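You operate a simulated robot arm through the tools that you are given. There is no shell and no other tool.

You run a simulated robot arm. Do the job below in one go: nothing can be reset, and whatever is moved stays where it is left.

JOB
The ROLL socket is faulty: move its plug to SPARE with the motors off, then jog ROLL to 1.
Fine: it is the cream plug on the black motor box; switch the motors on again and set the axis knob to SPARE; leave the purple plug in.

It is judged by the outcome, as a careful person would: the job done as asked, and still so three seconds after it is handed in. It fails if anything else is knocked over, pushed out of place, dropped, spilled or broken.

ROBOT AND FRAMES
A 7-joint arm with a two-finger gripper, fixed in place. Base frame: the origin is at the foot of the arm, x ahead of it, y to its left, z up. Units: m, degrees, N and s.
With the tool pointing down near the work surface it reaches from about 0.34 to 0.72 m from the base axis. Its first joint turns from -66.0 to 66.0 degrees. Payload 2.45 kg.
The TCP is the grasp point between the finger pads, 0.026 m short of the fingertips. In the tool frame z runs along the fingers and y along their closing line. Largest opening 0.096 m; the body of the gripper starts 0.069 m behind the TCP.
Orientation is told as [roll, pitch, yaw] about the base's x, y, z axes, in that order, counted from this pose: with the fingers straight down and closing along the base's y, the tool's x points along the base's -x, its y along +y and its z along -z.

CONTROLS
- The arm moves only by the tool apply_moves. Its argument "series" is a list of rows, each a list of 6 numbers: the shift along the tool's x, y, z in units of 30 mm (1.0 is 30 mm), then the turn, a rotation vector about the tool's x, y, z in units of 6 degrees (1.0 is 6 degrees). In form: [[x, y, z, ax, ay, az], ...]. A call has 1 to 20 rows; each row shifts and turns the commanded pose from where the row before left it, along the tool's axes as they then stand. "gripper" is the opening in per cent of the stroke, from 0 (shut) to 100 (fully open), set as the call begins (left out, the last holds). A call with a number of a shift or a turn outside -1 to 1 is refused whole. Each row takes 0.2 s and may step no farther than 0.05 m and 8.6 degrees from the row before; otherwise, or with a gripper value out of range, the whole call is refused. A pose out of reach is approached as far as the arm can. The call stops where the force on the tool passes 90 N (or 10 N more than at its start, if that is more) or the arm is blocked; 0.2 s more then pass. Each finger halts on what it meets, pressing with about 35 N; the grip force reading is that of the motor and also rises with nothing between the fingers. The clock runs only during rows and for 0.2 s after the last one: add rows that do not move to give the fingers time. It gives the time, the measured TCP pose, the force on the tool (base axes), the opening and the grip force at its end, in the units of the frame above (readings bear some noise), with the torque about the TCP (base axes, N m) and any sound that the robot's microphone picked up, and new pictures: "pictures" is both (left out), scene, wrist or none.
- Cameras (640 x 400 px; columns grow to the right, rows downward): "scene" is fixed at [0.1689, -0.3994, 1.42]; the picture's right is [0.69, -0.72, 0.00], its down [-0.44, -0.43, -0.79] and it looks along [0.57, 0.55, -0.62] (base axes); focal length 349 px, centre (320, 200). "wrist" rides on the gripper at [0.082, 0.003, -0.098] in the tool frame; the picture's right is [-0.04, 1.00, 0.00], its down [-0.73, -0.03, -0.68] and it looks along [-0.68, -0.03, 0.73] (tool axes); focal length 256 px, centre (320, 200). There is no depth. A picture from a camera that has moved, and an enlarged one, comes with that camera's place and axes in the base frame and with its lens.
- inspect(camera, box): a new picture of the part [left, top, right, bottom] of that camera's present view, enlarged. The clock stands still meanwhile.
- close_job(): hands the job in; it is judged then, once.

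Nothing tells you positions but the pictures and the camera data. Unless the task says otherwise, let go and move clear before handing in.

The tools are called after "Call:" by a JSON object that holds its "name" and its "arguments". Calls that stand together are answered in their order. apply_moves: Moves the arm, as the interface text tells. Its arguments: {"type":"object","properties":{"series":{"type":"array","items":{"type":"array","items":{"type":"number"}}},"gripper":{"type":"number"},"pictures":{"type":"string","enum":["both","scene","wrist","none"]}},"required":["series"]} The other tools are called the same way: inspect (camera, box) takes an enlarged picture of a part of a camera's view; close_job () hands the job in.

At the start:

```text
time: 0.0
tool_pos: [0.3601, -0.0194, 1.1358]
orientation: [0.0, 0.0, -0.1]
wrist_force: [0.3, 0.1, 1.6]
moment: [0.0, -0.02, -0.02]
opening: 0.0958
finger_force: 0.1
```

scene: 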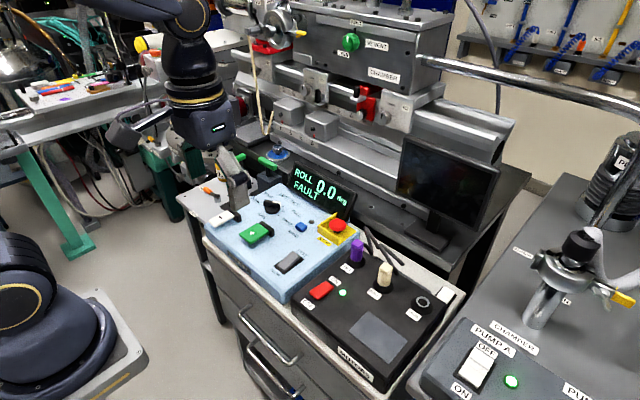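
wrist: 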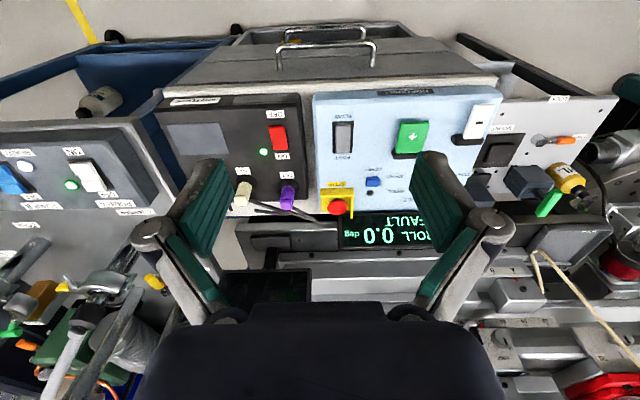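

I see a blue control pendant box (with knob, switches, e-stop) and a black motor box with a red switch, a purple plug, a cream plug and an empty socket. I'll look closer at both before moving.

Call:
{"name": "inspect", "arguments": {"camera": "scene", "box": [280, 220, 460, 390]}}

Call:
{"name": "inspect", "arguments": {"camera": "scene", "box": [200, 160, 370, 300]}}

Call:
{"name": "inspect", "arguments": {"camera": "wrist", "box": [150, 80, 330, 230]}}

Call:
{"name": "inspect", "arguments": {"camera": "wrist", "box": [300, 80, 520, 250]}}

```text
2.35 times, centred on (370, 305) of scene
camera zoom: at [0.1689, -0.3994, 1.42], right [0.69, -0.72, 0.0], down [-0.44, -0.43, -0.79], along [0.57, 0.55, -0.62], focal length 822 px, centre (202, -47)
```

zoom: 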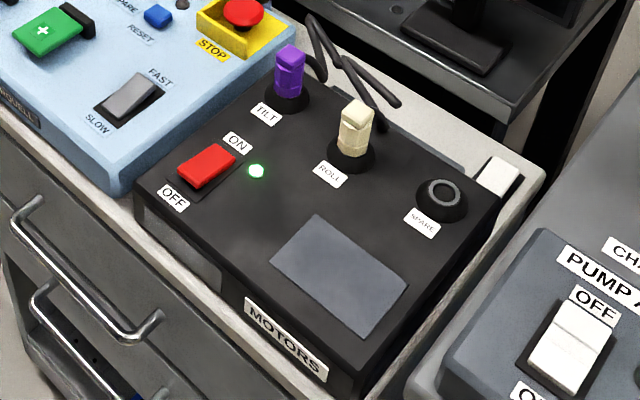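

```text
2.86 times, centred on (285, 230) of scene
camera zoom: at [0.1689, -0.3994, 1.42], right [0.69, -0.72, 0.0], down [-0.44, -0.43, -0.79], along [0.57, 0.55, -0.62], focal length 998 px, centre (420, 114)
```

zoom: 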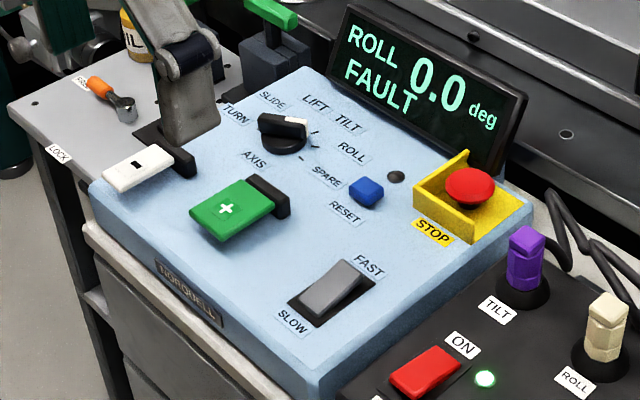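

```text
2.67 times, centred on (240, 155) of wrist
camera zoom: at [0.2784, -0.0157, 1.2346], right [0.04, 1.0, 0.0], down [0.73, -0.03, 0.68], along [0.68, -0.03, -0.73], focal length 683 px, centre (533, 320)
```

zoom: 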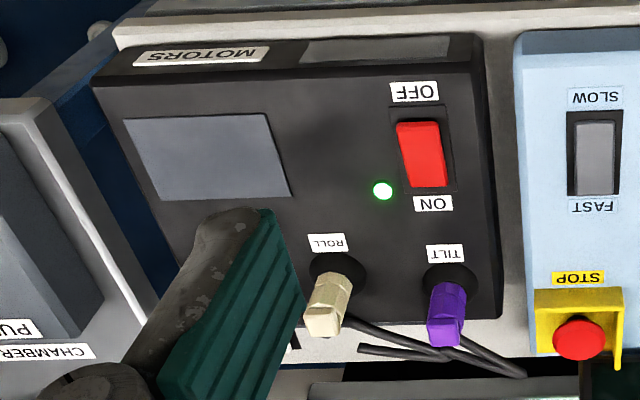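

```text
2.35 times, centred on (410, 165) of wrist
camera zoom: at [0.2784, -0.0157, 1.2346], right [0.04, 1.0, 0.0], down [0.73, -0.03, 0.68], along [0.68, -0.03, -0.73], focal length 602 px, centre (108, 282)
```

zoom: 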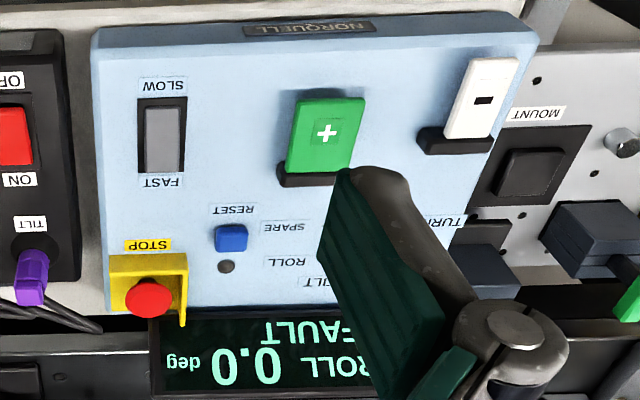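

The e-stop triangulates to about (0.65, 0.00, 0.86) and the cream plug top to about (0.591, -0.174, 0.896). The red motor switch is near (0.487, -0.10, 0.85) with its OFF side toward the arm, and SPARE is near (0.602, -0.258, 0.84). I'll move over the motor box with the fingers closing, for a closer look.

Call:
{"name": "apply_moves", "arguments": {"series": [[-0.5, -0.45, 0.85, 0, 0, 0], [-0.5, -0.45, 0.85, 0, 0, 0], [-0.5, -0.45, 0.85, 0, 0, 0], [-0.5, -0.45, 0.85, 0, 0, 0], [-0.5, -0.45, 0.85, 0, 0, 0], [-0.5, -0.45, 0.85, 0, 0, 0], [0, 0, 0, 0, 0, 0]], "gripper": 0}}

```text
time: 1.6
tool_pos: [0.4509, -0.0992, 0.9813]
orientation: [0.1, 0.1, 0.0]
wrist_force: [0.0, -0.4, 1.1]
moment: [0.01, 0.0, -0.02]
opening: 0.0
finger_force: 28.8
camera wrist: at [0.3696, -0.0969, 1.0803], right [0.04, 1.0, 0.0], down [0.73, -0.03, 0.68], along [0.68, -0.03, -0.73], focal length 256 px, centre (320, 200)
```

scene: 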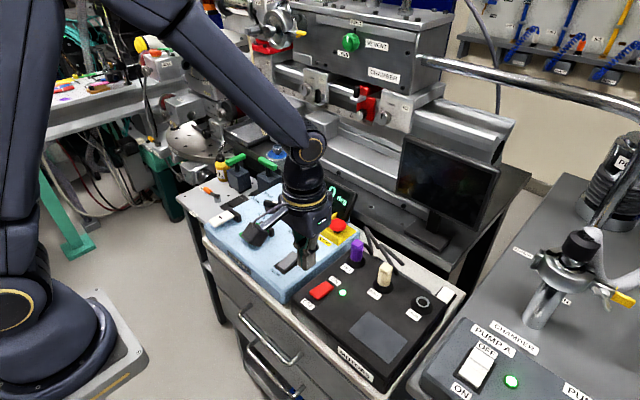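
wrist: 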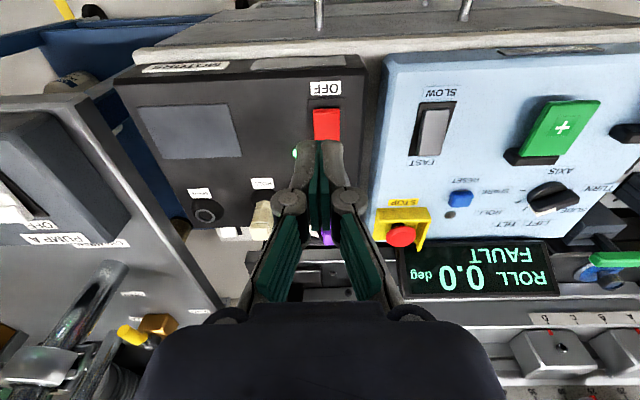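

Call:
{"name": "inspect", "arguments": {"camera": "wrist", "box": [110, 60, 380, 250]}}

Call:
{"name": "inspect", "arguments": {"camera": "wrist", "box": [370, 50, 640, 250]}}

Call:
{"name": "inspect", "arguments": {"camera": "scene", "box": [280, 250, 370, 320]}}

```text
2.11 times, centred on (245, 155) of wrist
camera zoom: at [0.3696, -0.0969, 1.0803], right [0.04, 1.0, 0.0], down [0.73, -0.03, 0.68], along [0.68, -0.03, -0.73], focal length 539 px, centre (478, 295)
```

zoom: 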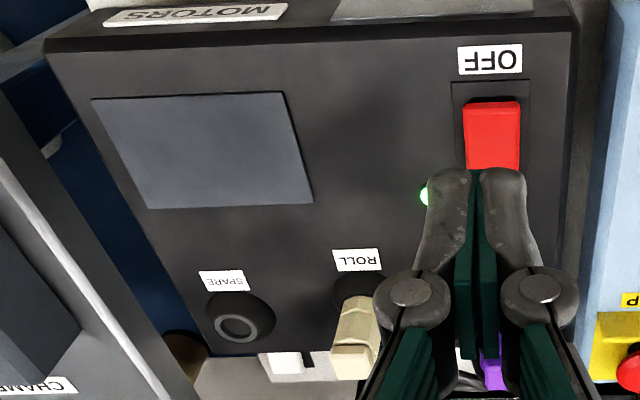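

```text
2.00 times, centred on (505, 150) of wrist
camera zoom: at [0.3696, -0.0969, 1.0803], right [0.04, 1.0, 0.0], down [0.73, -0.03, 0.68], along [0.68, -0.03, -0.73], focal length 512 px, centre (-50, 300)
```

zoom: 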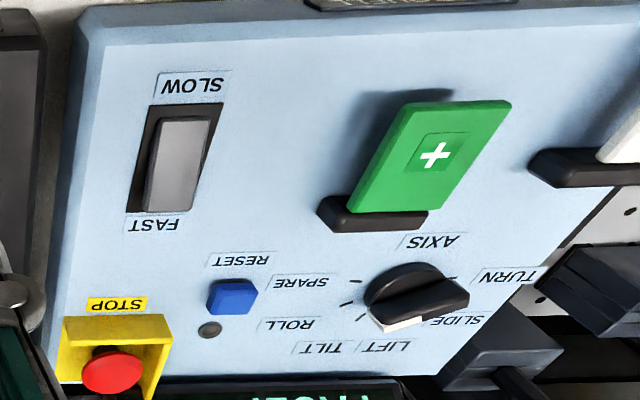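

```text
5.71 times, centred on (325, 285) of scene
camera zoom: at [0.1689, -0.3994, 1.42], right [0.69, -0.72, 0.0], down [-0.44, -0.43, -0.79], along [0.57, 0.55, -0.62], focal length 1996 px, centre (291, -286)
```

zoom: 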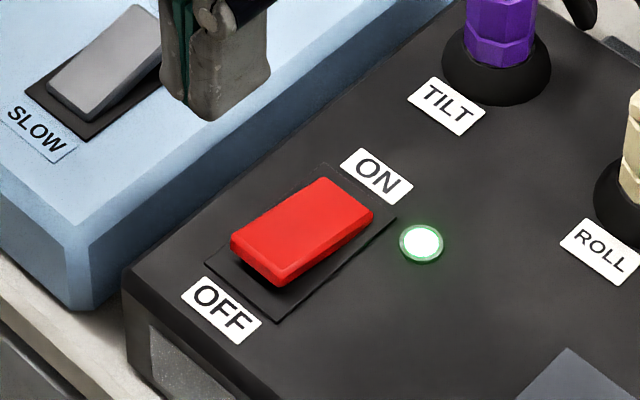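

The motor rocker's raised OFF end is at about (0.469, -0.096, 0.85), and the speed rocker seems to be on SLOW. I'll come down just above the OFF end with the fingers closed.

Call:
{"name": "apply_moves", "arguments": {"series": [[-0.35, 0.05, 0.8, 0, 0, 0], [-0.35, 0.05, 0.8, 0, 0, 0], [0, 0, 0.8, 0, 0, 0], [0, 0, 0.7, 0, 0, 0], [0, 0, 0, 0, 0, 0]]}}

Call:
{"name": "inspect", "arguments": {"camera": "scene", "box": [280, 240, 370, 310]}}

```text
time: 2.8
tool_pos: [0.4717, -0.0979, 0.8868]
orientation: [0.0, 0.1, -0.1]
wrist_force: [0.8, 0.9, -0.2]
moment: [-0.03, 0.02, -0.03]
opening: 0.0
finger_force: 28.6
camera wrist: at [0.39, -0.0944, 0.9873], right [0.04, 1.0, 0.0], down [0.73, -0.03, 0.68], along [0.68, -0.03, -0.73], focal length 256 px, centre (320, 200)
```

scene: 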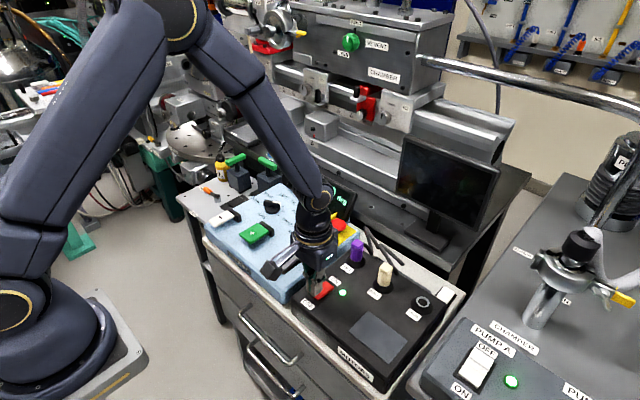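
wrist: 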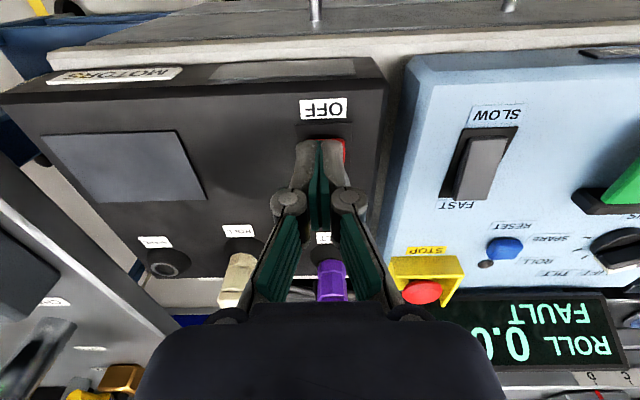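

```text
5.71 times, centred on (325, 275) of scene
camera zoom: at [0.1689, -0.3994, 1.42], right [0.69, -0.72, 0.0], down [-0.44, -0.43, -0.79], along [0.57, 0.55, -0.62], focal length 1996 px, centre (291, -229)
```

zoom: 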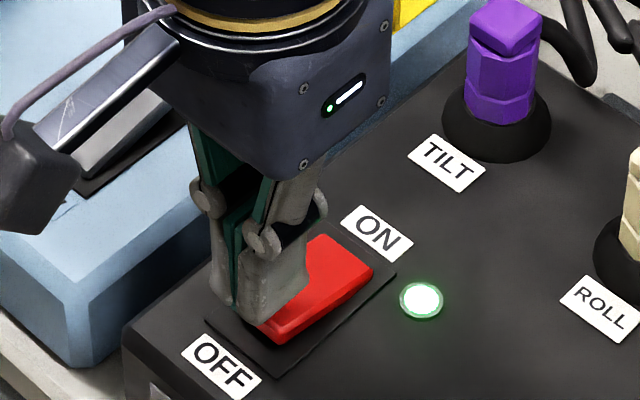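

The fingers hang just above the OFF end of the rocker. I'll press down in small steps and watch the lamp.

Call:
{"name": "apply_moves", "arguments": {"series": [[0, 0.06, 0.25, 0, 0, 0], [0, 0, 0.12, 0, 0, 0], [0, 0, 0.12, 0, 0, 0], [0, 0, 0.1, 0, 0, 0]], "pictures": "none"}}

Call:
{"name": "inspect", "arguments": {"camera": "scene", "box": [280, 240, 370, 310]}}

```text
time: 3.8
tool_pos: [0.4713, -0.0955, 0.8717]
orientation: [0.1, 0.1, 0.1]
wrist_force: [-0.3, 0.0, 0.9]
moment: [0.0, 0.01, -0.01]
opening: 0.0061
finger_force: 28.6
```

```text
5.71 times, centred on (325, 275) of scene
camera zoom: at [0.1688, -0.3994, 1.4201], right [0.69, -0.72, 0.0], down [-0.44, -0.43, -0.79], along [0.57, 0.55, -0.62], focal length 1996 px, centre (291, -229)
```

zoom: 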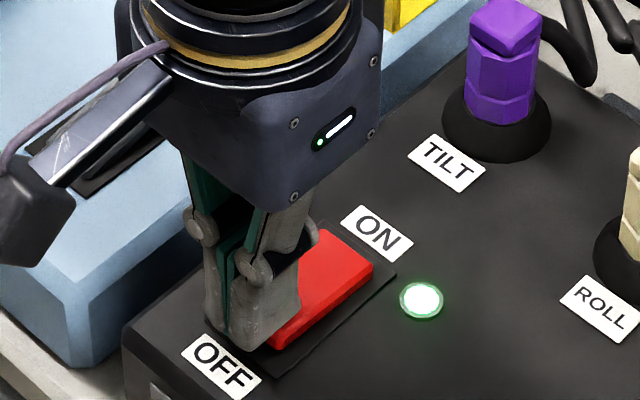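

Force is still near zero and the opening reads 6 mm, so I'll look again before pressing further.

Call:
{"name": "apply_moves", "arguments": {"series": [[0, 0, 0, 0, 0, 0]]}}

Call:
{"name": "inspect", "arguments": {"camera": "wrist", "box": [260, 80, 400, 230]}}

```text
time: 4.2
tool_pos: [0.4714, -0.0946, 0.8723]
orientation: [0.1, 0.0, 0.0]
wrist_force: [0.6, 0.0, -0.6]
moment: [0.02, 0.02, 0.0]
opening: 0.0063
finger_force: 28.8
camera wrist: at [0.3897, -0.0911, 0.9707], right [0.04, 1.0, 0.0], down [0.73, -0.03, 0.68], along [0.68, -0.03, -0.73], focal length 256 px, centre (320, 200)
```

scene: 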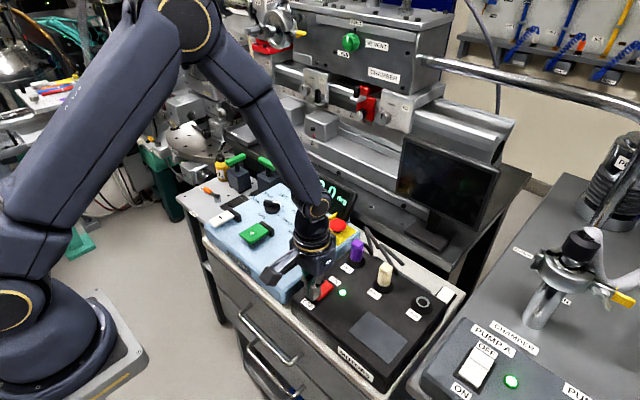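
wrist: 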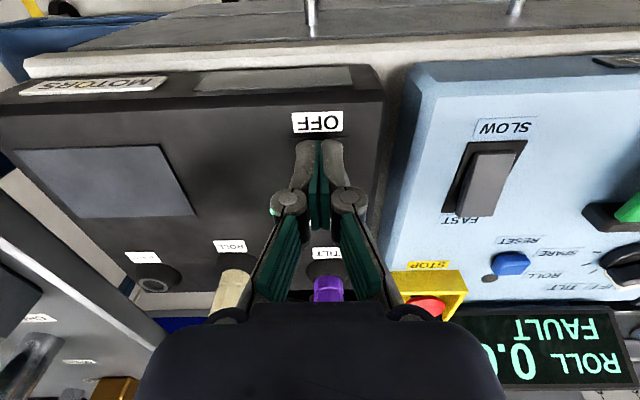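

```text
2.67 times, centred on (330, 155) of wrist
camera zoom: at [0.3897, -0.0911, 0.9707], right [0.04, 1.0, 0.0], down [0.73, -0.03, 0.68], along [0.68, -0.03, -0.73], focal length 683 px, centre (293, 320)
```

zoom: 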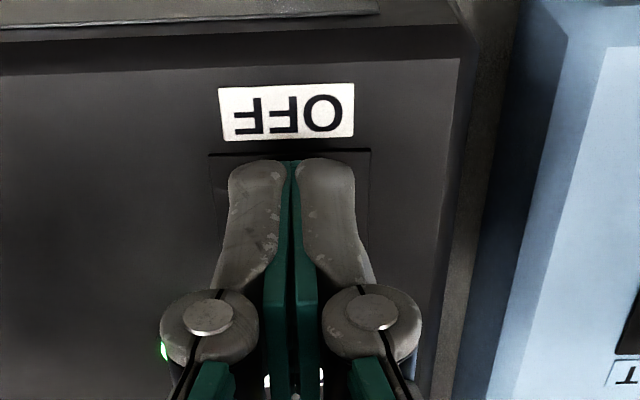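

The tips are over the rocker and just touching; I'll press a bit further in small steps.

Call:
{"name": "apply_moves", "arguments": {"series": [[0, 0, 0.1, 0, 0, 0], [0, 0, 0.1, 0, 0, 0]], "pictures": "none"}}

Call:
{"name": "inspect", "arguments": {"camera": "scene", "box": [280, 240, 370, 310]}}

```text
time: 4.8
tool_pos: [0.4712, -0.0956, 0.8664]
orientation: [0.0, -0.1, 0.0]
wrist_force: [-6.7, 2.0, 26.5]
moment: [0.03, -0.17, 0.03]
opening: 0.0059
finger_force: 28.5
```

```text
5.71 times, centred on (325, 275) of scene
camera zoom: at [0.1683, -0.3993, 1.4202], right [0.69, -0.72, 0.0], down [-0.44, -0.43, -0.79], along [0.57, 0.55, -0.61], focal length 1996 px, centre (291, -229)
```

zoom: 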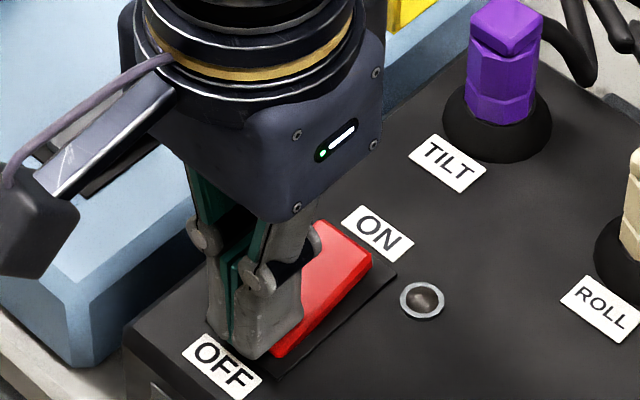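

The lamp went dark, so the motors are off. I'll lift, open the gripper and move toward the ROLL and SPARE sockets for a close look.

Call:
{"name": "apply_moves", "arguments": {"series": [[0, 0, -0.8, 0, 0, 0], [0, 0, -1, 0, 0, 0], [0, 0, -1, 0, 0, 0], [0, 0, -1, 0, 0, 0], [-0.4, -1, 0, 0, 0, 0], [-0.4, -1, 0, 0, 0, 0], [-0.4, -0.8, 0, 0, 0, 0], [-0.4, -0.8, 0, 0, 0, 0], [0, 0, 0, 0, 0, 0]], "gripper": 65}}

Call:
{"name": "inspect", "arguments": {"camera": "wrist", "box": [200, 80, 440, 230]}}

Call:
{"name": "inspect", "arguments": {"camera": "scene", "box": [350, 250, 450, 330]}}

```text
time: 6.8
tool_pos: [0.5187, -0.2033, 0.9803]
orientation: [-0.1, 0.1, 0.0]
wrist_force: [0.5, -0.4, 0.2]
moment: [0.0, -0.04, -0.01]
opening: 0.0623
finger_force: 0.1
camera wrist: at [0.4373, -0.2006, 1.0791], right [0.04, 1.0, 0.0], down [0.73, -0.03, 0.68], along [0.68, -0.03, -0.73], focal length 256 px, centre (320, 200)
```

scene: 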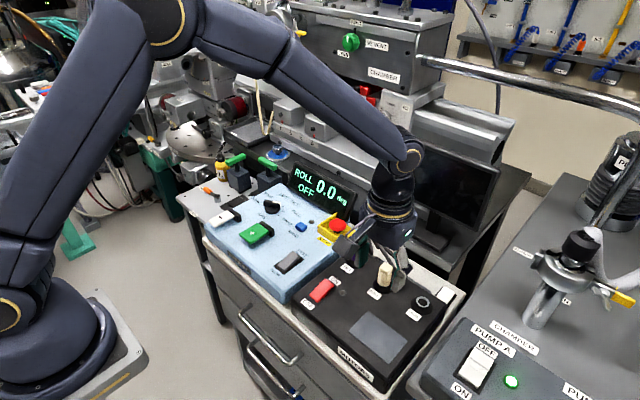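
wrist: 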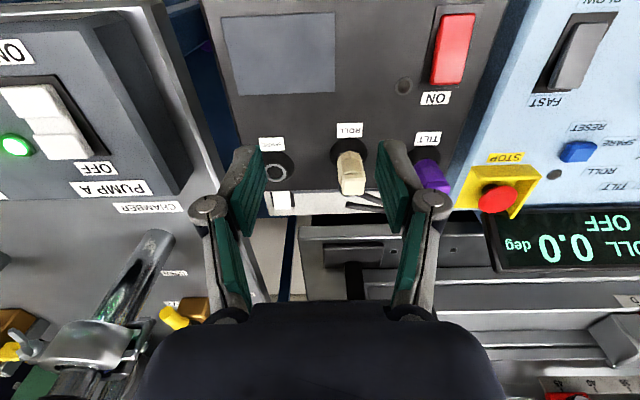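

```text
2.67 times, centred on (320, 155) of wrist
camera zoom: at [0.4373, -0.2006, 1.0791], right [0.04, 1.0, 0.0], down [0.73, -0.03, 0.68], along [0.68, -0.03, -0.73], focal length 683 px, centre (320, 320)
```

zoom: 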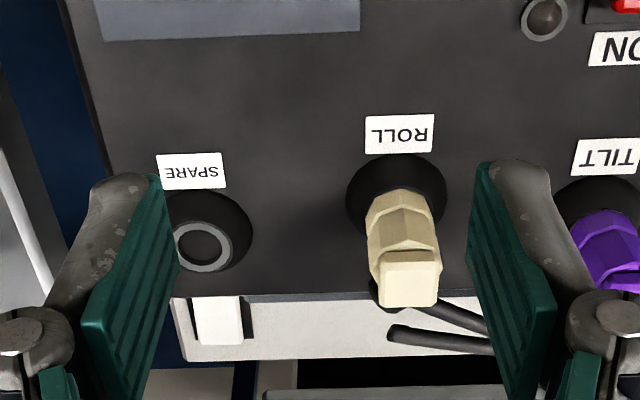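

```text
5.00 times, centred on (400, 290) of scene
camera zoom: at [0.1688, -0.3994, 1.42], right [0.69, -0.72, 0.0], down [-0.44, -0.43, -0.79], along [0.57, 0.55, -0.62], focal length 1747 px, centre (-80, -250)
```

zoom: 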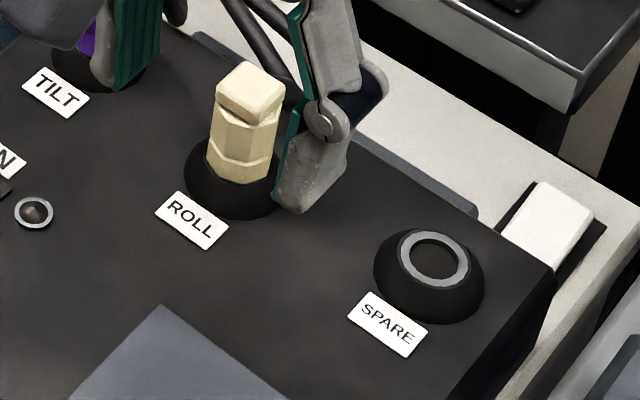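

The display now reads ROLL 0.0 OFF. The cream plug is at about (0.588, -0.177) with its top at 0.90, and the SPARE ring is at about (0.607, -0.257, 0.847). I'll centre the open gripper above the plug next.

Call:
{"name": "apply_moves", "arguments": {"series": [[-0.8, 0.3, 0, 0, 0, 0], [-0.8, 0.3, 0.3, 0, 0, 0], [-0.71, 0.27, 0.5, 0, 0, 0], [0, 0, 0.5, 0, 0, 0], [0, 0, 0, 0, 0, 0]]}}

Call:
{"name": "inspect", "arguments": {"camera": "wrist", "box": [200, 80, 440, 230]}}

Call:
{"name": "inspect", "arguments": {"camera": "scene", "box": [340, 230, 440, 310]}}

```text
time: 8.0
tool_pos: [0.5869, -0.1777, 0.943]
orientation: [0.0, 0.0, -0.1]
wrist_force: [-0.1, -0.3, 0.1]
moment: [-0.02, 0.02, 0.0]
opening: 0.0623
finger_force: 0.1
camera wrist: at [0.506, -0.1741, 1.0408], right [0.04, 1.0, 0.0], down [0.73, -0.03, 0.68], along [0.68, -0.03, -0.73], focal length 256 px, centre (320, 200)
```

scene: 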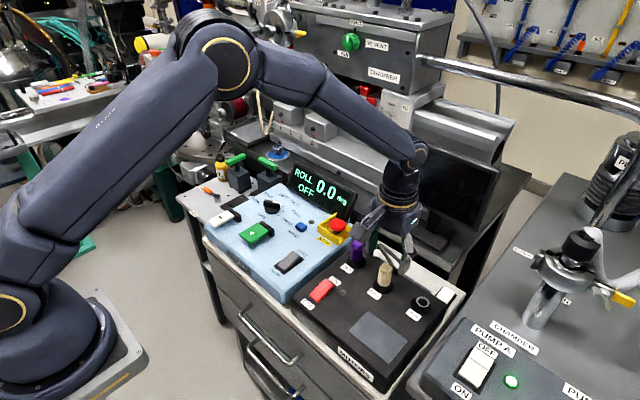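
wrist: 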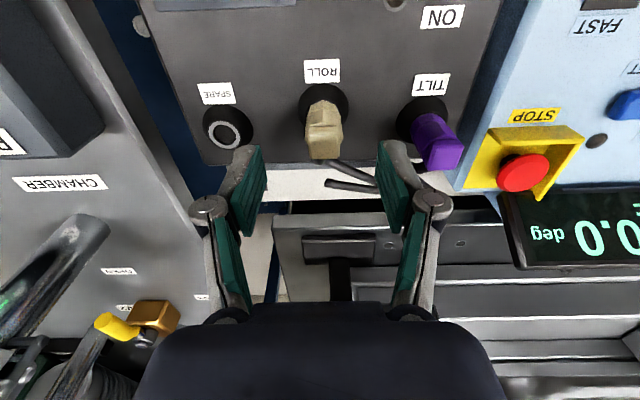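

```text
2.67 times, centred on (320, 155) of wrist
camera zoom: at [0.506, -0.1741, 1.0408], right [0.04, 1.0, 0.0], down [0.73, -0.03, 0.68], along [0.68, -0.03, -0.73], focal length 683 px, centre (320, 320)
```

zoom: 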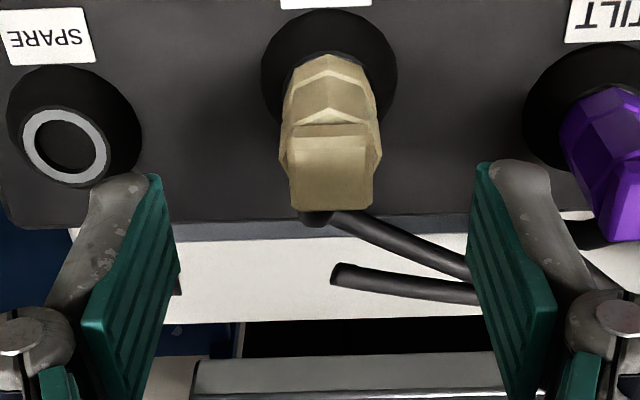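

```text
5.00 times, centred on (390, 270) of scene
camera zoom: at [0.1689, -0.3994, 1.42], right [0.69, -0.72, 0.0], down [-0.44, -0.43, -0.79], along [0.57, 0.55, -0.62], focal length 1747 px, centre (-30, -150)
```

zoom: 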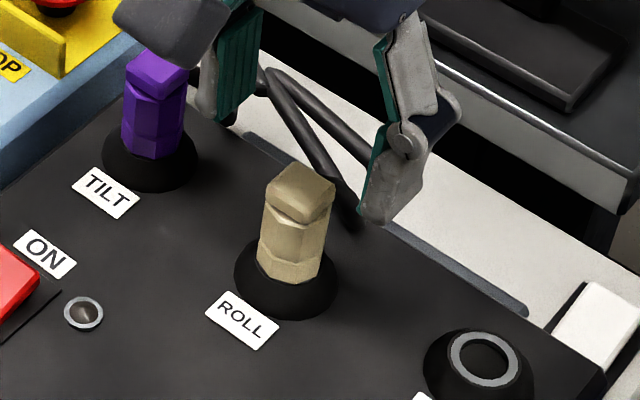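

The gripper is centred on the plug. I'll go straight down to a low grip and close.

Call:
{"name": "apply_moves", "arguments": {"series": [[-0.1, 0.05, 0.7, 0, 0, 0], [0, 0, 0.7, 0, 0, 0], [0, 0, 0.6, 0, 0, 0], [0, 0, 0, 0, 0, 0]]}}

Call:
{"name": "inspect", "arguments": {"camera": "wrist", "box": [200, 80, 440, 230]}}

Call:
{"name": "inspect", "arguments": {"camera": "scene", "box": [340, 230, 440, 310]}}

```text
time: 9.0
tool_pos: [0.5907, -0.1752, 0.8816]
orientation: [0.1, 0.0, 0.0]
wrist_force: [0.1, 0.3, 0.1]
moment: [0.01, 0.03, -0.02]
opening: 0.0623
finger_force: 0.0
camera wrist: at [0.5092, -0.1723, 0.9803], right [0.04, 1.0, 0.0], down [0.73, -0.03, 0.68], along [0.68, -0.03, -0.73], focal length 256 px, centre (320, 200)
```

scene: 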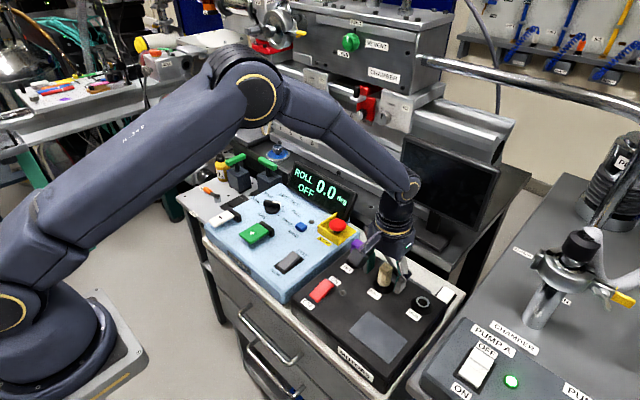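
wrist: 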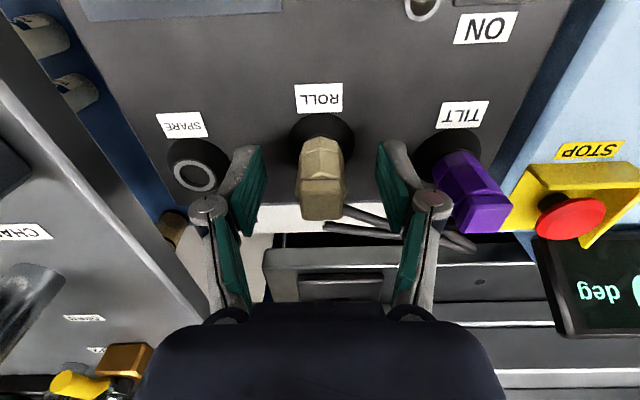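

```text
2.67 times, centred on (320, 155) of wrist
camera zoom: at [0.5092, -0.1723, 0.9803], right [0.04, 1.0, 0.0], down [0.73, -0.03, 0.68], along [0.68, -0.03, -0.73], focal length 683 px, centre (320, 320)
```

zoom: 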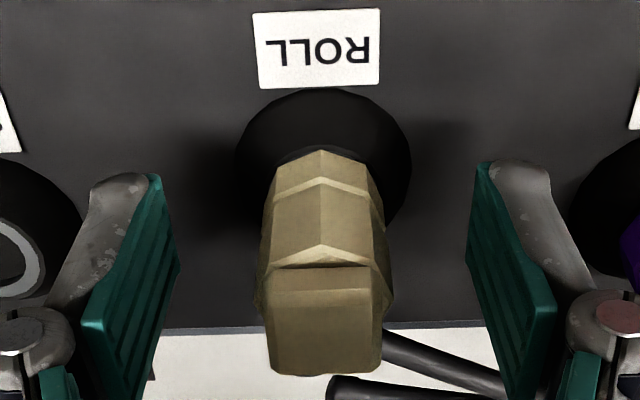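

```text
5.00 times, centred on (390, 270) of scene
camera zoom: at [0.1689, -0.3994, 1.42], right [0.69, -0.72, 0.0], down [-0.44, -0.43, -0.79], along [0.57, 0.55, -0.62], focal length 1747 px, centre (-30, -150)
```

zoom: 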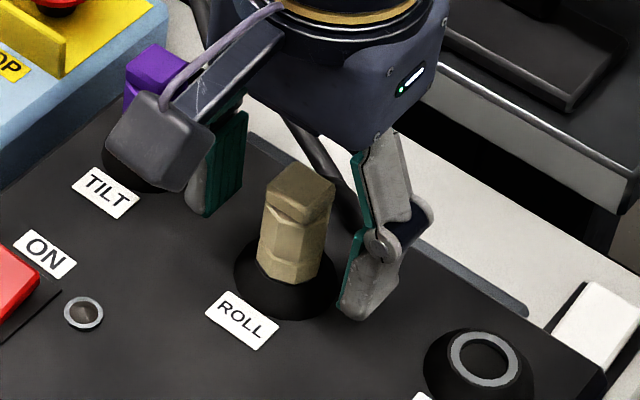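

The plug sits between the pads and nothing else is in the way. I'll close on it.

Call:
{"name": "apply_moves", "arguments": {"series": [[0, 0, 0, 0, 0, 0], [0, 0, 0, 0, 0, 0], [0, 0, 0, 0, 0, 0], [0, 0, 0, 0, 0, 0], [0, 0, 0, 0, 0, 0]], "gripper": 0}}

```text
time: 10.2
tool_pos: [0.5907, -0.1759, 0.8828]
orientation: [0.0, 0.0, 0.0]
wrist_force: [-0.2, 0.1, -0.4]
moment: [0.0, -0.02, 0.04]
opening: 0.0254
finger_force: 34.7
camera wrist: at [0.5092, -0.1722, 0.9806], right [0.04, 1.0, 0.0], down [0.73, -0.03, 0.68], along [0.68, -0.03, -0.73], focal length 256 px, centre (320, 200)
```

scene: 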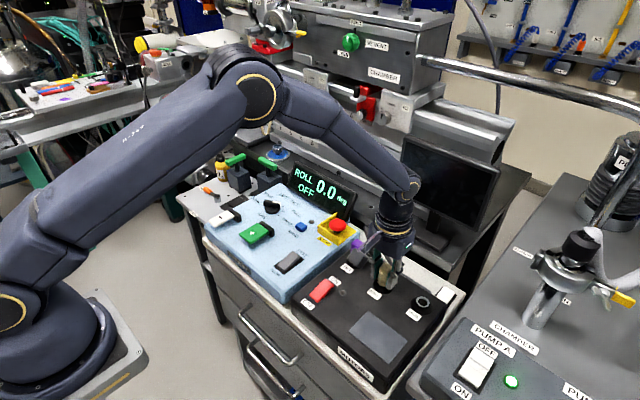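
wrist: 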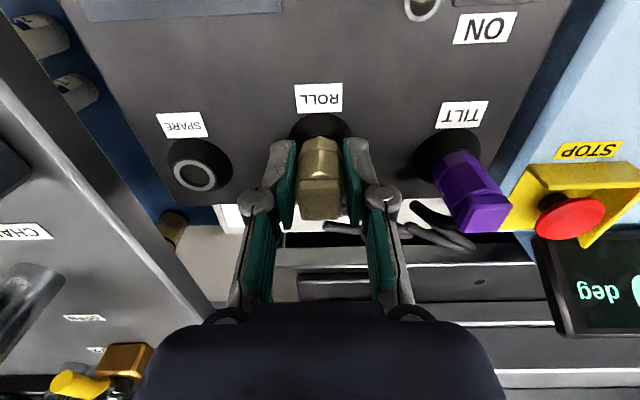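

It is gripped at 25 mm wide. I'll pull straight up in small steps.

Call:
{"name": "apply_moves", "arguments": {"series": [[0, 0, -0.15, 0, 0, 0], [0, 0, -0.15, 0, 0, 0], [0, 0, -0.2, 0, 0, 0], [0, 0, -0.2, 0, 0, 0], [0, 0, -0.3, 0, 0, 0], [0, 0, 0, 0, 0, 0]]}}

Call:
{"name": "inspect", "arguments": {"camera": "scene", "box": [340, 230, 440, 310]}}

```text
time: 11.6
tool_pos: [0.5907, -0.1763, 0.912]
orientation: [0.0, -0.1, 0.1]
wrist_force: [0.2, -0.1, -0.5]
moment: [-0.02, 0.01, -0.03]
opening: 0.0255
finger_force: 35.6
camera wrist: at [0.5093, -0.1725, 1.0105], right [0.04, 1.0, 0.0], down [0.73, -0.03, 0.68], along [0.68, -0.03, -0.73], focal length 256 px, centre (320, 200)
```

scene: 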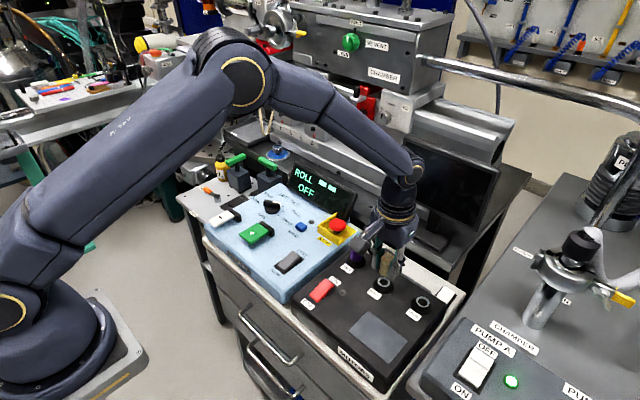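
wrist: 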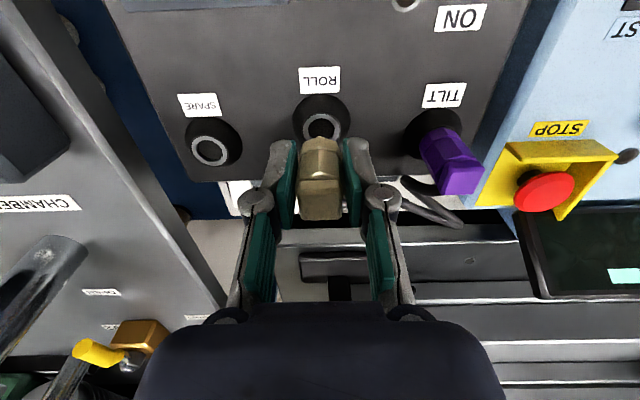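

```text
5.00 times, centred on (390, 270) of scene
camera zoom: at [0.1689, -0.3994, 1.42], right [0.69, -0.72, 0.0], down [-0.44, -0.43, -0.79], along [0.57, 0.55, -0.62], focal length 1747 px, centre (-30, -150)
```

zoom: 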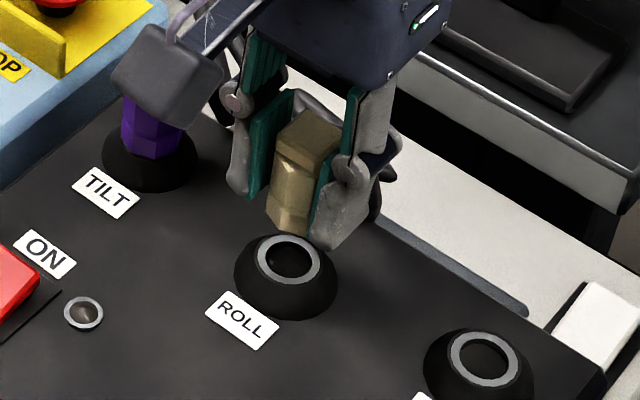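

The plug came out cleanly and the display dropped the reading. I'll measure the two ring positions more exactly, to get the offset from ROLL to SPARE.

Call:
{"name": "inspect", "arguments": {"camera": "wrist", "box": [170, 80, 370, 205]}}

Call:
{"name": "inspect", "arguments": {"camera": "scene", "box": [360, 270, 440, 320]}}

```text
3.20 times, centred on (270, 142) of wrist
camera zoom: at [0.5093, -0.1725, 1.0105], right [0.04, 1.0, 0.0], down [0.73, -0.03, 0.68], along [0.68, -0.03, -0.73], focal length 819 px, centre (480, 384)
```

zoom: 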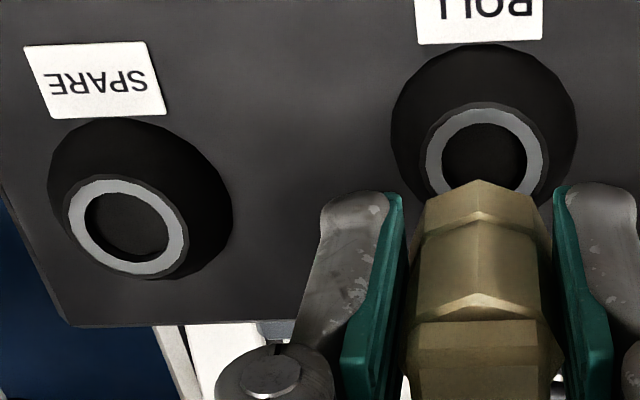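

```text
8.00 times, centred on (400, 295) of scene
camera zoom: at [0.1689, -0.3994, 1.42], right [0.69, -0.72, 0.0], down [-0.44, -0.43, -0.79], along [0.57, 0.55, -0.62], focal length 2795 px, centre (-320, -560)
```

zoom: 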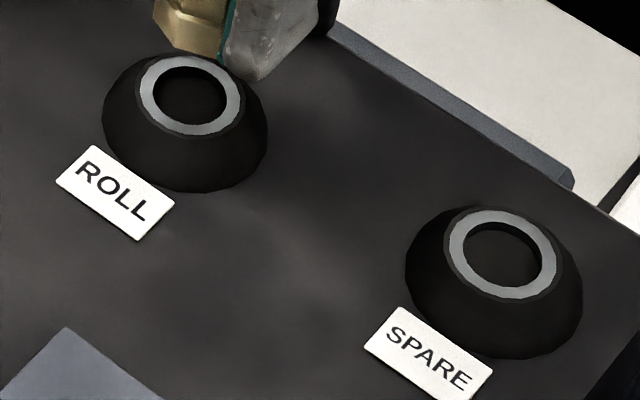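

The offset from ROLL to SPARE comes out at about (+0.0138, -0.0832). I'll raise slightly, carry the plug across, and check alignment before lowering.

Call:
{"name": "apply_moves", "arguments": {"series": [[0, 0, -0.5, 0, 0, 0], [-0.11, -0.693, 0, 0, 0, 0], [-0.12, -0.693, 0, 0, 0, 0], [-0.12, -0.693, 0, 0, 0, 0], [-0.11, -0.694, 0, 0, 0, 0], [0, 0, 0.4, 0, 0, 0], [0, 0, 0, 0, 0, 0], [0, 0, 0, 0, 0, 0]]}}

Call:
{"name": "inspect", "arguments": {"camera": "wrist", "box": [240, 80, 440, 205]}}

Call:
{"name": "inspect", "arguments": {"camera": "scene", "box": [380, 260, 460, 310]}}

```text
time: 13.4
tool_pos: [0.604, -0.2593, 0.9139]
orientation: [0.0, 0.0, 0.0]
wrist_force: [-0.3, 0.2, -0.9]
moment: [0.01, 0.01, -0.01]
opening: 0.0256
finger_force: 35.1
camera wrist: at [0.5225, -0.2553, 1.0131], right [0.04, 1.0, 0.0], down [0.73, -0.03, 0.68], along [0.68, -0.03, -0.73], focal length 256 px, centre (320, 200)
```

scene: 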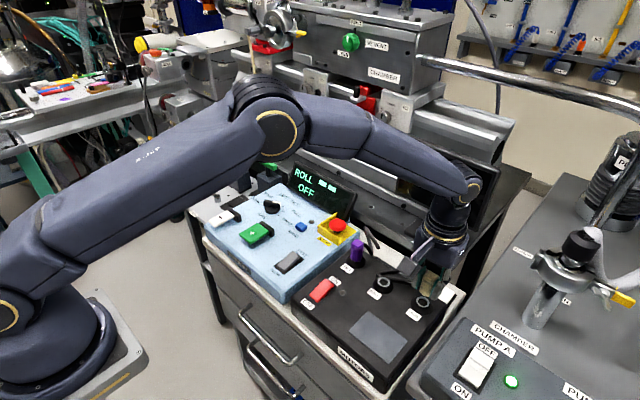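
wrist: 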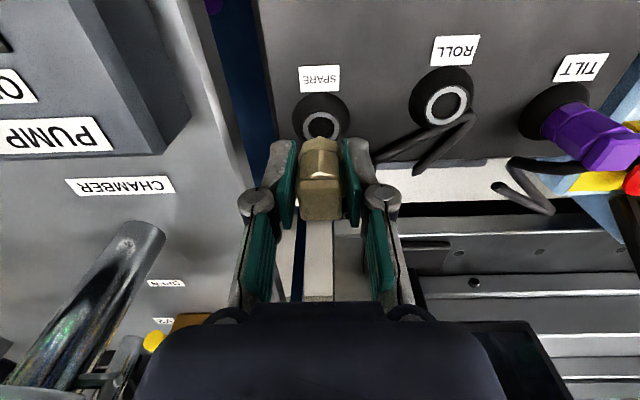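

```text
3.20 times, centred on (340, 142) of wrist
camera zoom: at [0.5225, -0.2553, 1.0131], right [0.04, 1.0, 0.0], down [0.73, -0.03, 0.68], along [0.68, -0.03, -0.73], focal length 819 px, centre (256, 384)
```

zoom: 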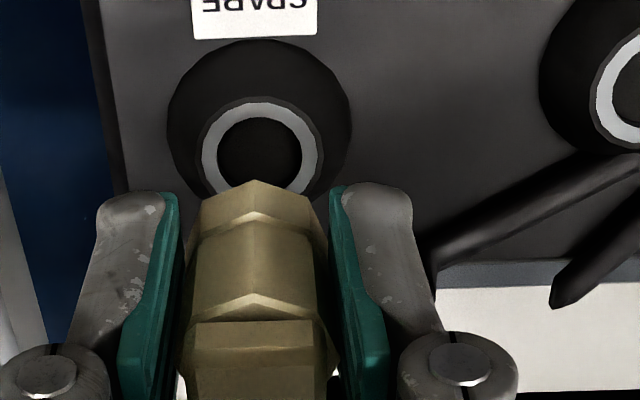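

```text
8.00 times, centred on (420, 285) of scene
camera zoom: at [0.1689, -0.3994, 1.42], right [0.69, -0.72, 0.0], down [-0.44, -0.43, -0.79], along [0.57, 0.55, -0.62], focal length 2795 px, centre (-480, -480)
```

zoom: 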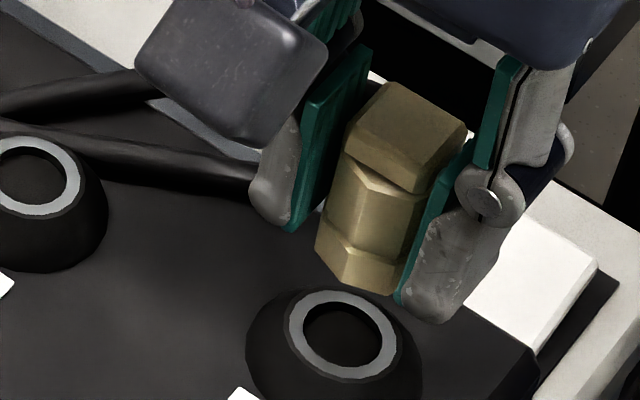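

The plug is aligned over the SPARE ring in both views to about a millimetre. I'll lower it gently.

Call:
{"name": "apply_moves", "arguments": {"series": [[0, 0, 0.25, 0, 0, 0], [0, 0, 0.2, 0, 0, 0], [0, 0, 0.15, 0, 0, 0], [0, 0, 0.1, 0, 0, 0], [0, 0, 0, 0, 0, 0]]}}

Call:
{"name": "inspect", "arguments": {"camera": "scene", "box": [380, 260, 460, 310]}}

Call:
{"name": "inspect", "arguments": {"camera": "wrist", "box": [240, 80, 440, 205]}}

```text
time: 14.6
tool_pos: [0.6047, -0.2592, 0.892]
orientation: [0.0, 0.0, -0.1]
wrist_force: [0.0, 0.2, -1.0]
moment: [-0.03, -0.01, 0.02]
opening: 0.0255
finger_force: 35.2
camera wrist: at [0.5228, -0.2555, 0.9915], right [0.04, 1.0, 0.0], down [0.73, -0.03, 0.68], along [0.68, -0.03, -0.73], focal length 256 px, centre (320, 200)
```

scene: 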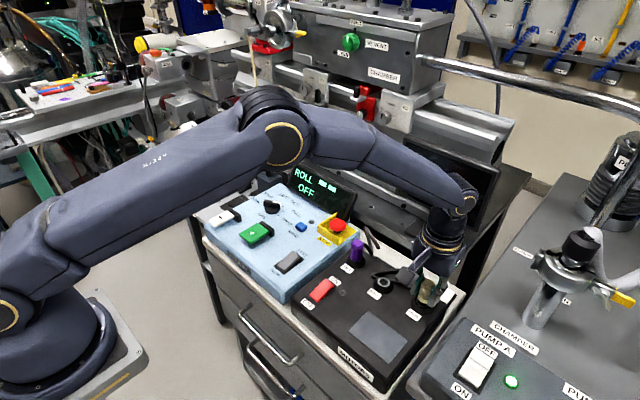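
wrist: 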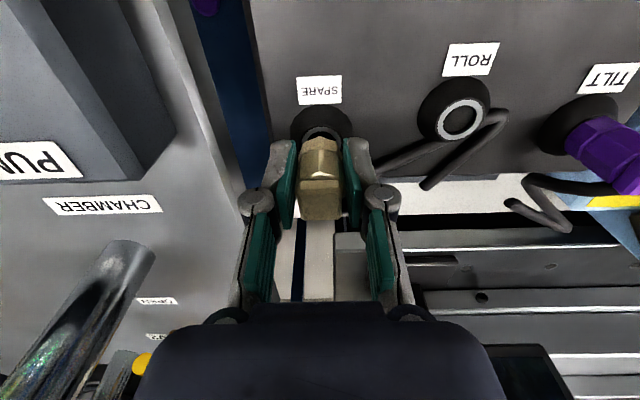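

```text
8.00 times, centred on (420, 285) of scene
camera zoom: at [0.1689, -0.3994, 1.42], right [0.69, -0.72, 0.0], down [-0.44, -0.43, -0.79], along [0.57, 0.55, -0.62], focal length 2795 px, centre (-480, -480)
```

zoom: 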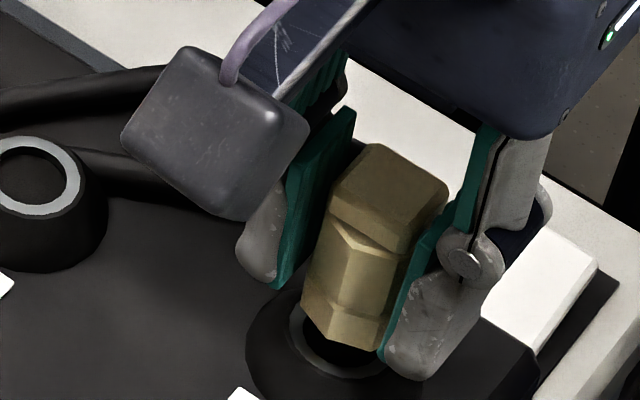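

```text
3.20 times, centred on (340, 142) of wrist
camera zoom: at [0.5228, -0.2555, 0.9915], right [0.04, 1.0, 0.0], down [0.73, -0.03, 0.68], along [0.68, -0.03, -0.73], focal length 819 px, centre (256, 384)
```

zoom: 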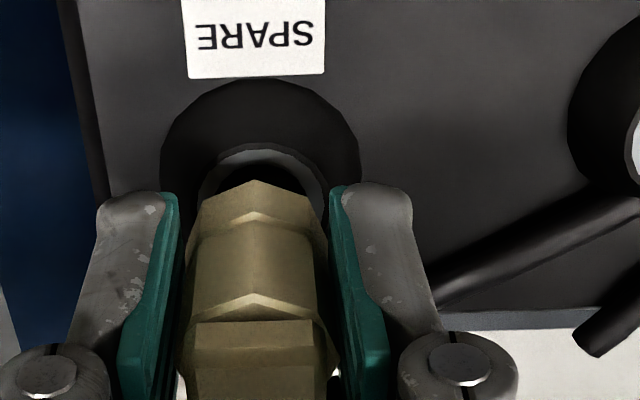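

The plug is entering the socket without resistance. I'll keep lowering to the height it was seated at in ROLL, about 0.8825.

Call:
{"name": "apply_moves", "arguments": {"series": [[0, 0, 0.1, 0, 0, 0], [0, 0, 0.08, 0, 0, 0], [0, 0, 0.07, 0, 0, 0], [0, 0, 0, 0, 0, 0]]}}

Call:
{"name": "inspect", "arguments": {"camera": "scene", "box": [380, 260, 460, 310]}}

Call:
{"name": "inspect", "arguments": {"camera": "scene", "box": [280, 160, 360, 210]}}

```text
time: 15.6
tool_pos: [0.6059, -0.2586, 0.8852]
orientation: [0.0, 0.0, 0.0]
wrist_force: [0.5, 0.0, -0.7]
moment: [0.0, 0.04, -0.03]
opening: 0.0255
finger_force: 34.9
camera wrist: at [0.5235, -0.2553, 0.9839], right [0.04, 1.0, 0.0], down [0.73, -0.03, 0.68], along [0.68, -0.03, -0.73], focal length 256 px, centre (320, 200)
```

scene: 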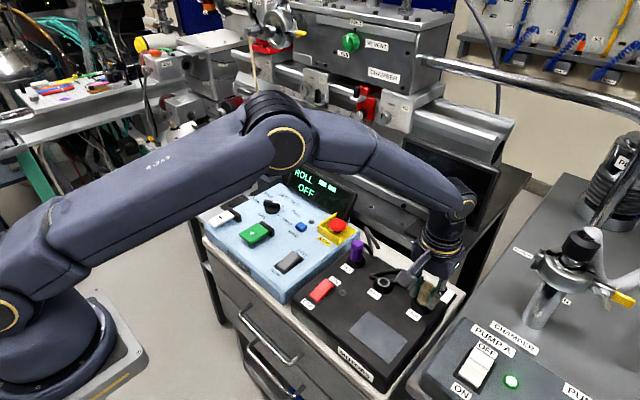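
wrist: 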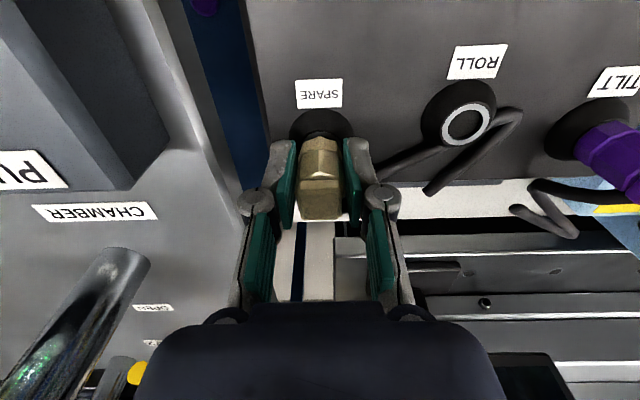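

```text
8.00 times, centred on (420, 285) of scene
camera zoom: at [0.1689, -0.3994, 1.42], right [0.69, -0.72, 0.0], down [-0.44, -0.43, -0.79], along [0.57, 0.55, -0.62], focal length 2795 px, centre (-480, -480)
```

zoom: 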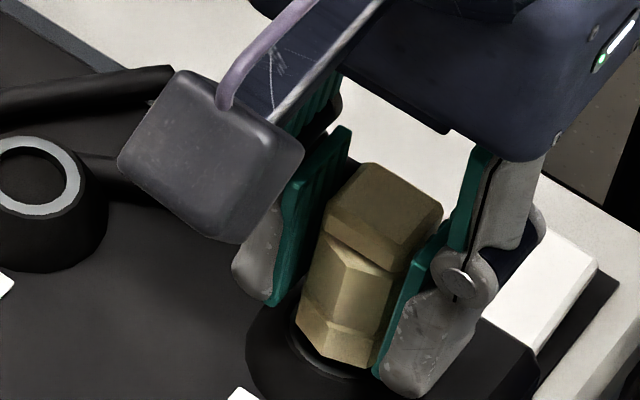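

```text
8.00 times, centred on (320, 185) of scene
camera zoom: at [0.1689, -0.3994, 1.42], right [0.69, -0.72, 0.0], down [-0.44, -0.43, -0.79], along [0.57, 0.55, -0.62], focal length 2795 px, centre (320, 320)
```

zoom: 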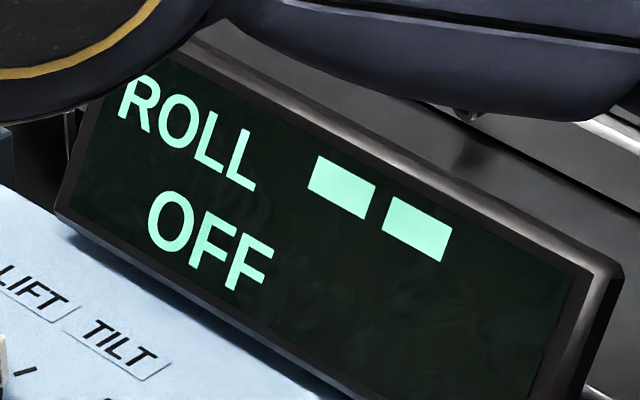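

There is still no resistance at 0.885, a little above the seated height. I'll press the last few millimetres until it bottoms.

Call:
{"name": "apply_moves", "arguments": {"series": [[0, 0, 0.06, 0, 0, 0], [0, 0, 0.06, 0, 0, 0], [0, 0, 0, 0, 0, 0]], "pictures": "wrist"}}

Call:
{"name": "inspect", "arguments": {"camera": "scene", "box": [380, 260, 460, 310]}}

```text
time: 16.4
tool_pos: [0.605, -0.2585, 0.8828]
orientation: [0.0, 0.0, 0.0]
wrist_force: [-3.3, 0.8, 0.3]
moment: [0.04, 0.12, 0.02]
opening: 0.0254
finger_force: 35.0
camera wrist: at [0.5237, -0.2554, 0.9807], right [0.04, 1.0, 0.0], down [0.73, -0.03, 0.68], along [0.68, -0.03, -0.73], focal length 256 px, centre (320, 200)
```

wrist: 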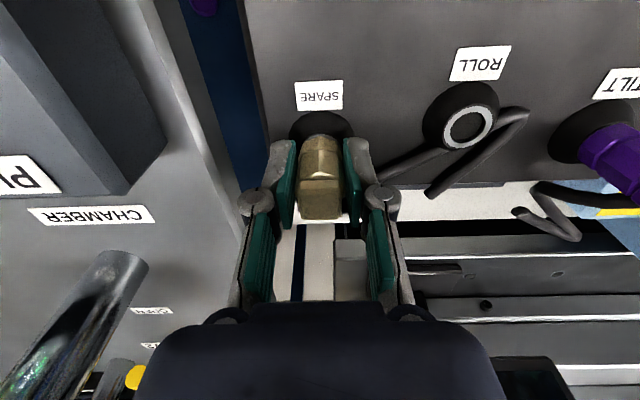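

```text
8.00 times, centred on (420, 285) of scene
camera zoom: at [0.1688, -0.3994, 1.4201], right [0.69, -0.72, 0.0], down [-0.44, -0.43, -0.79], along [0.57, 0.55, -0.62], focal length 2795 px, centre (-480, -480)
```

zoom: 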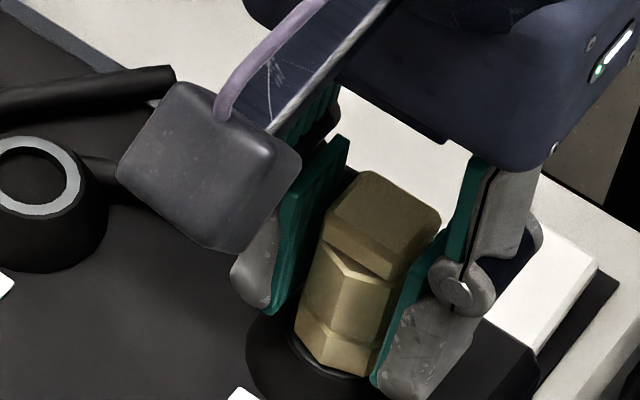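

It is at the seated height with a small side force starting. I'll add a slight extra push to be sure it is fully home.

Call:
{"name": "apply_moves", "arguments": {"series": [[0, 0, 0.06, 0, 0, 0], [0, 0, 0.06, 0, 0, 0], [0, 0, 0, 0, 0, 0]], "pictures": "none"}}

Call:
{"name": "inspect", "arguments": {"camera": "scene", "box": [380, 260, 460, 310]}}

```text
time: 17.2
tool_pos: [0.6058, -0.2599, 0.8804]
orientation: [-0.2, -0.4, 0.0]
wrist_force: [-7.1, 3.4, 26.8]
moment: [0.11, 0.19, 0.02]
opening: 0.0257
finger_force: 35.5
```

```text
8.00 times, centred on (420, 285) of scene
camera zoom: at [0.1681, -0.3991, 1.4202], right [0.69, -0.72, 0.0], down [-0.44, -0.43, -0.79], along [0.57, 0.55, -0.61], focal length 2795 px, centre (-480, -480)
```

zoom: 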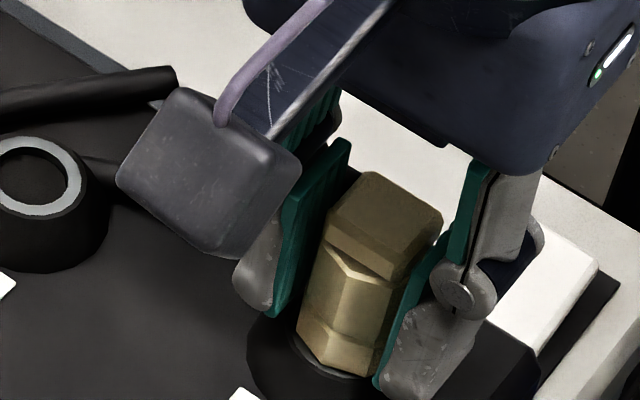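

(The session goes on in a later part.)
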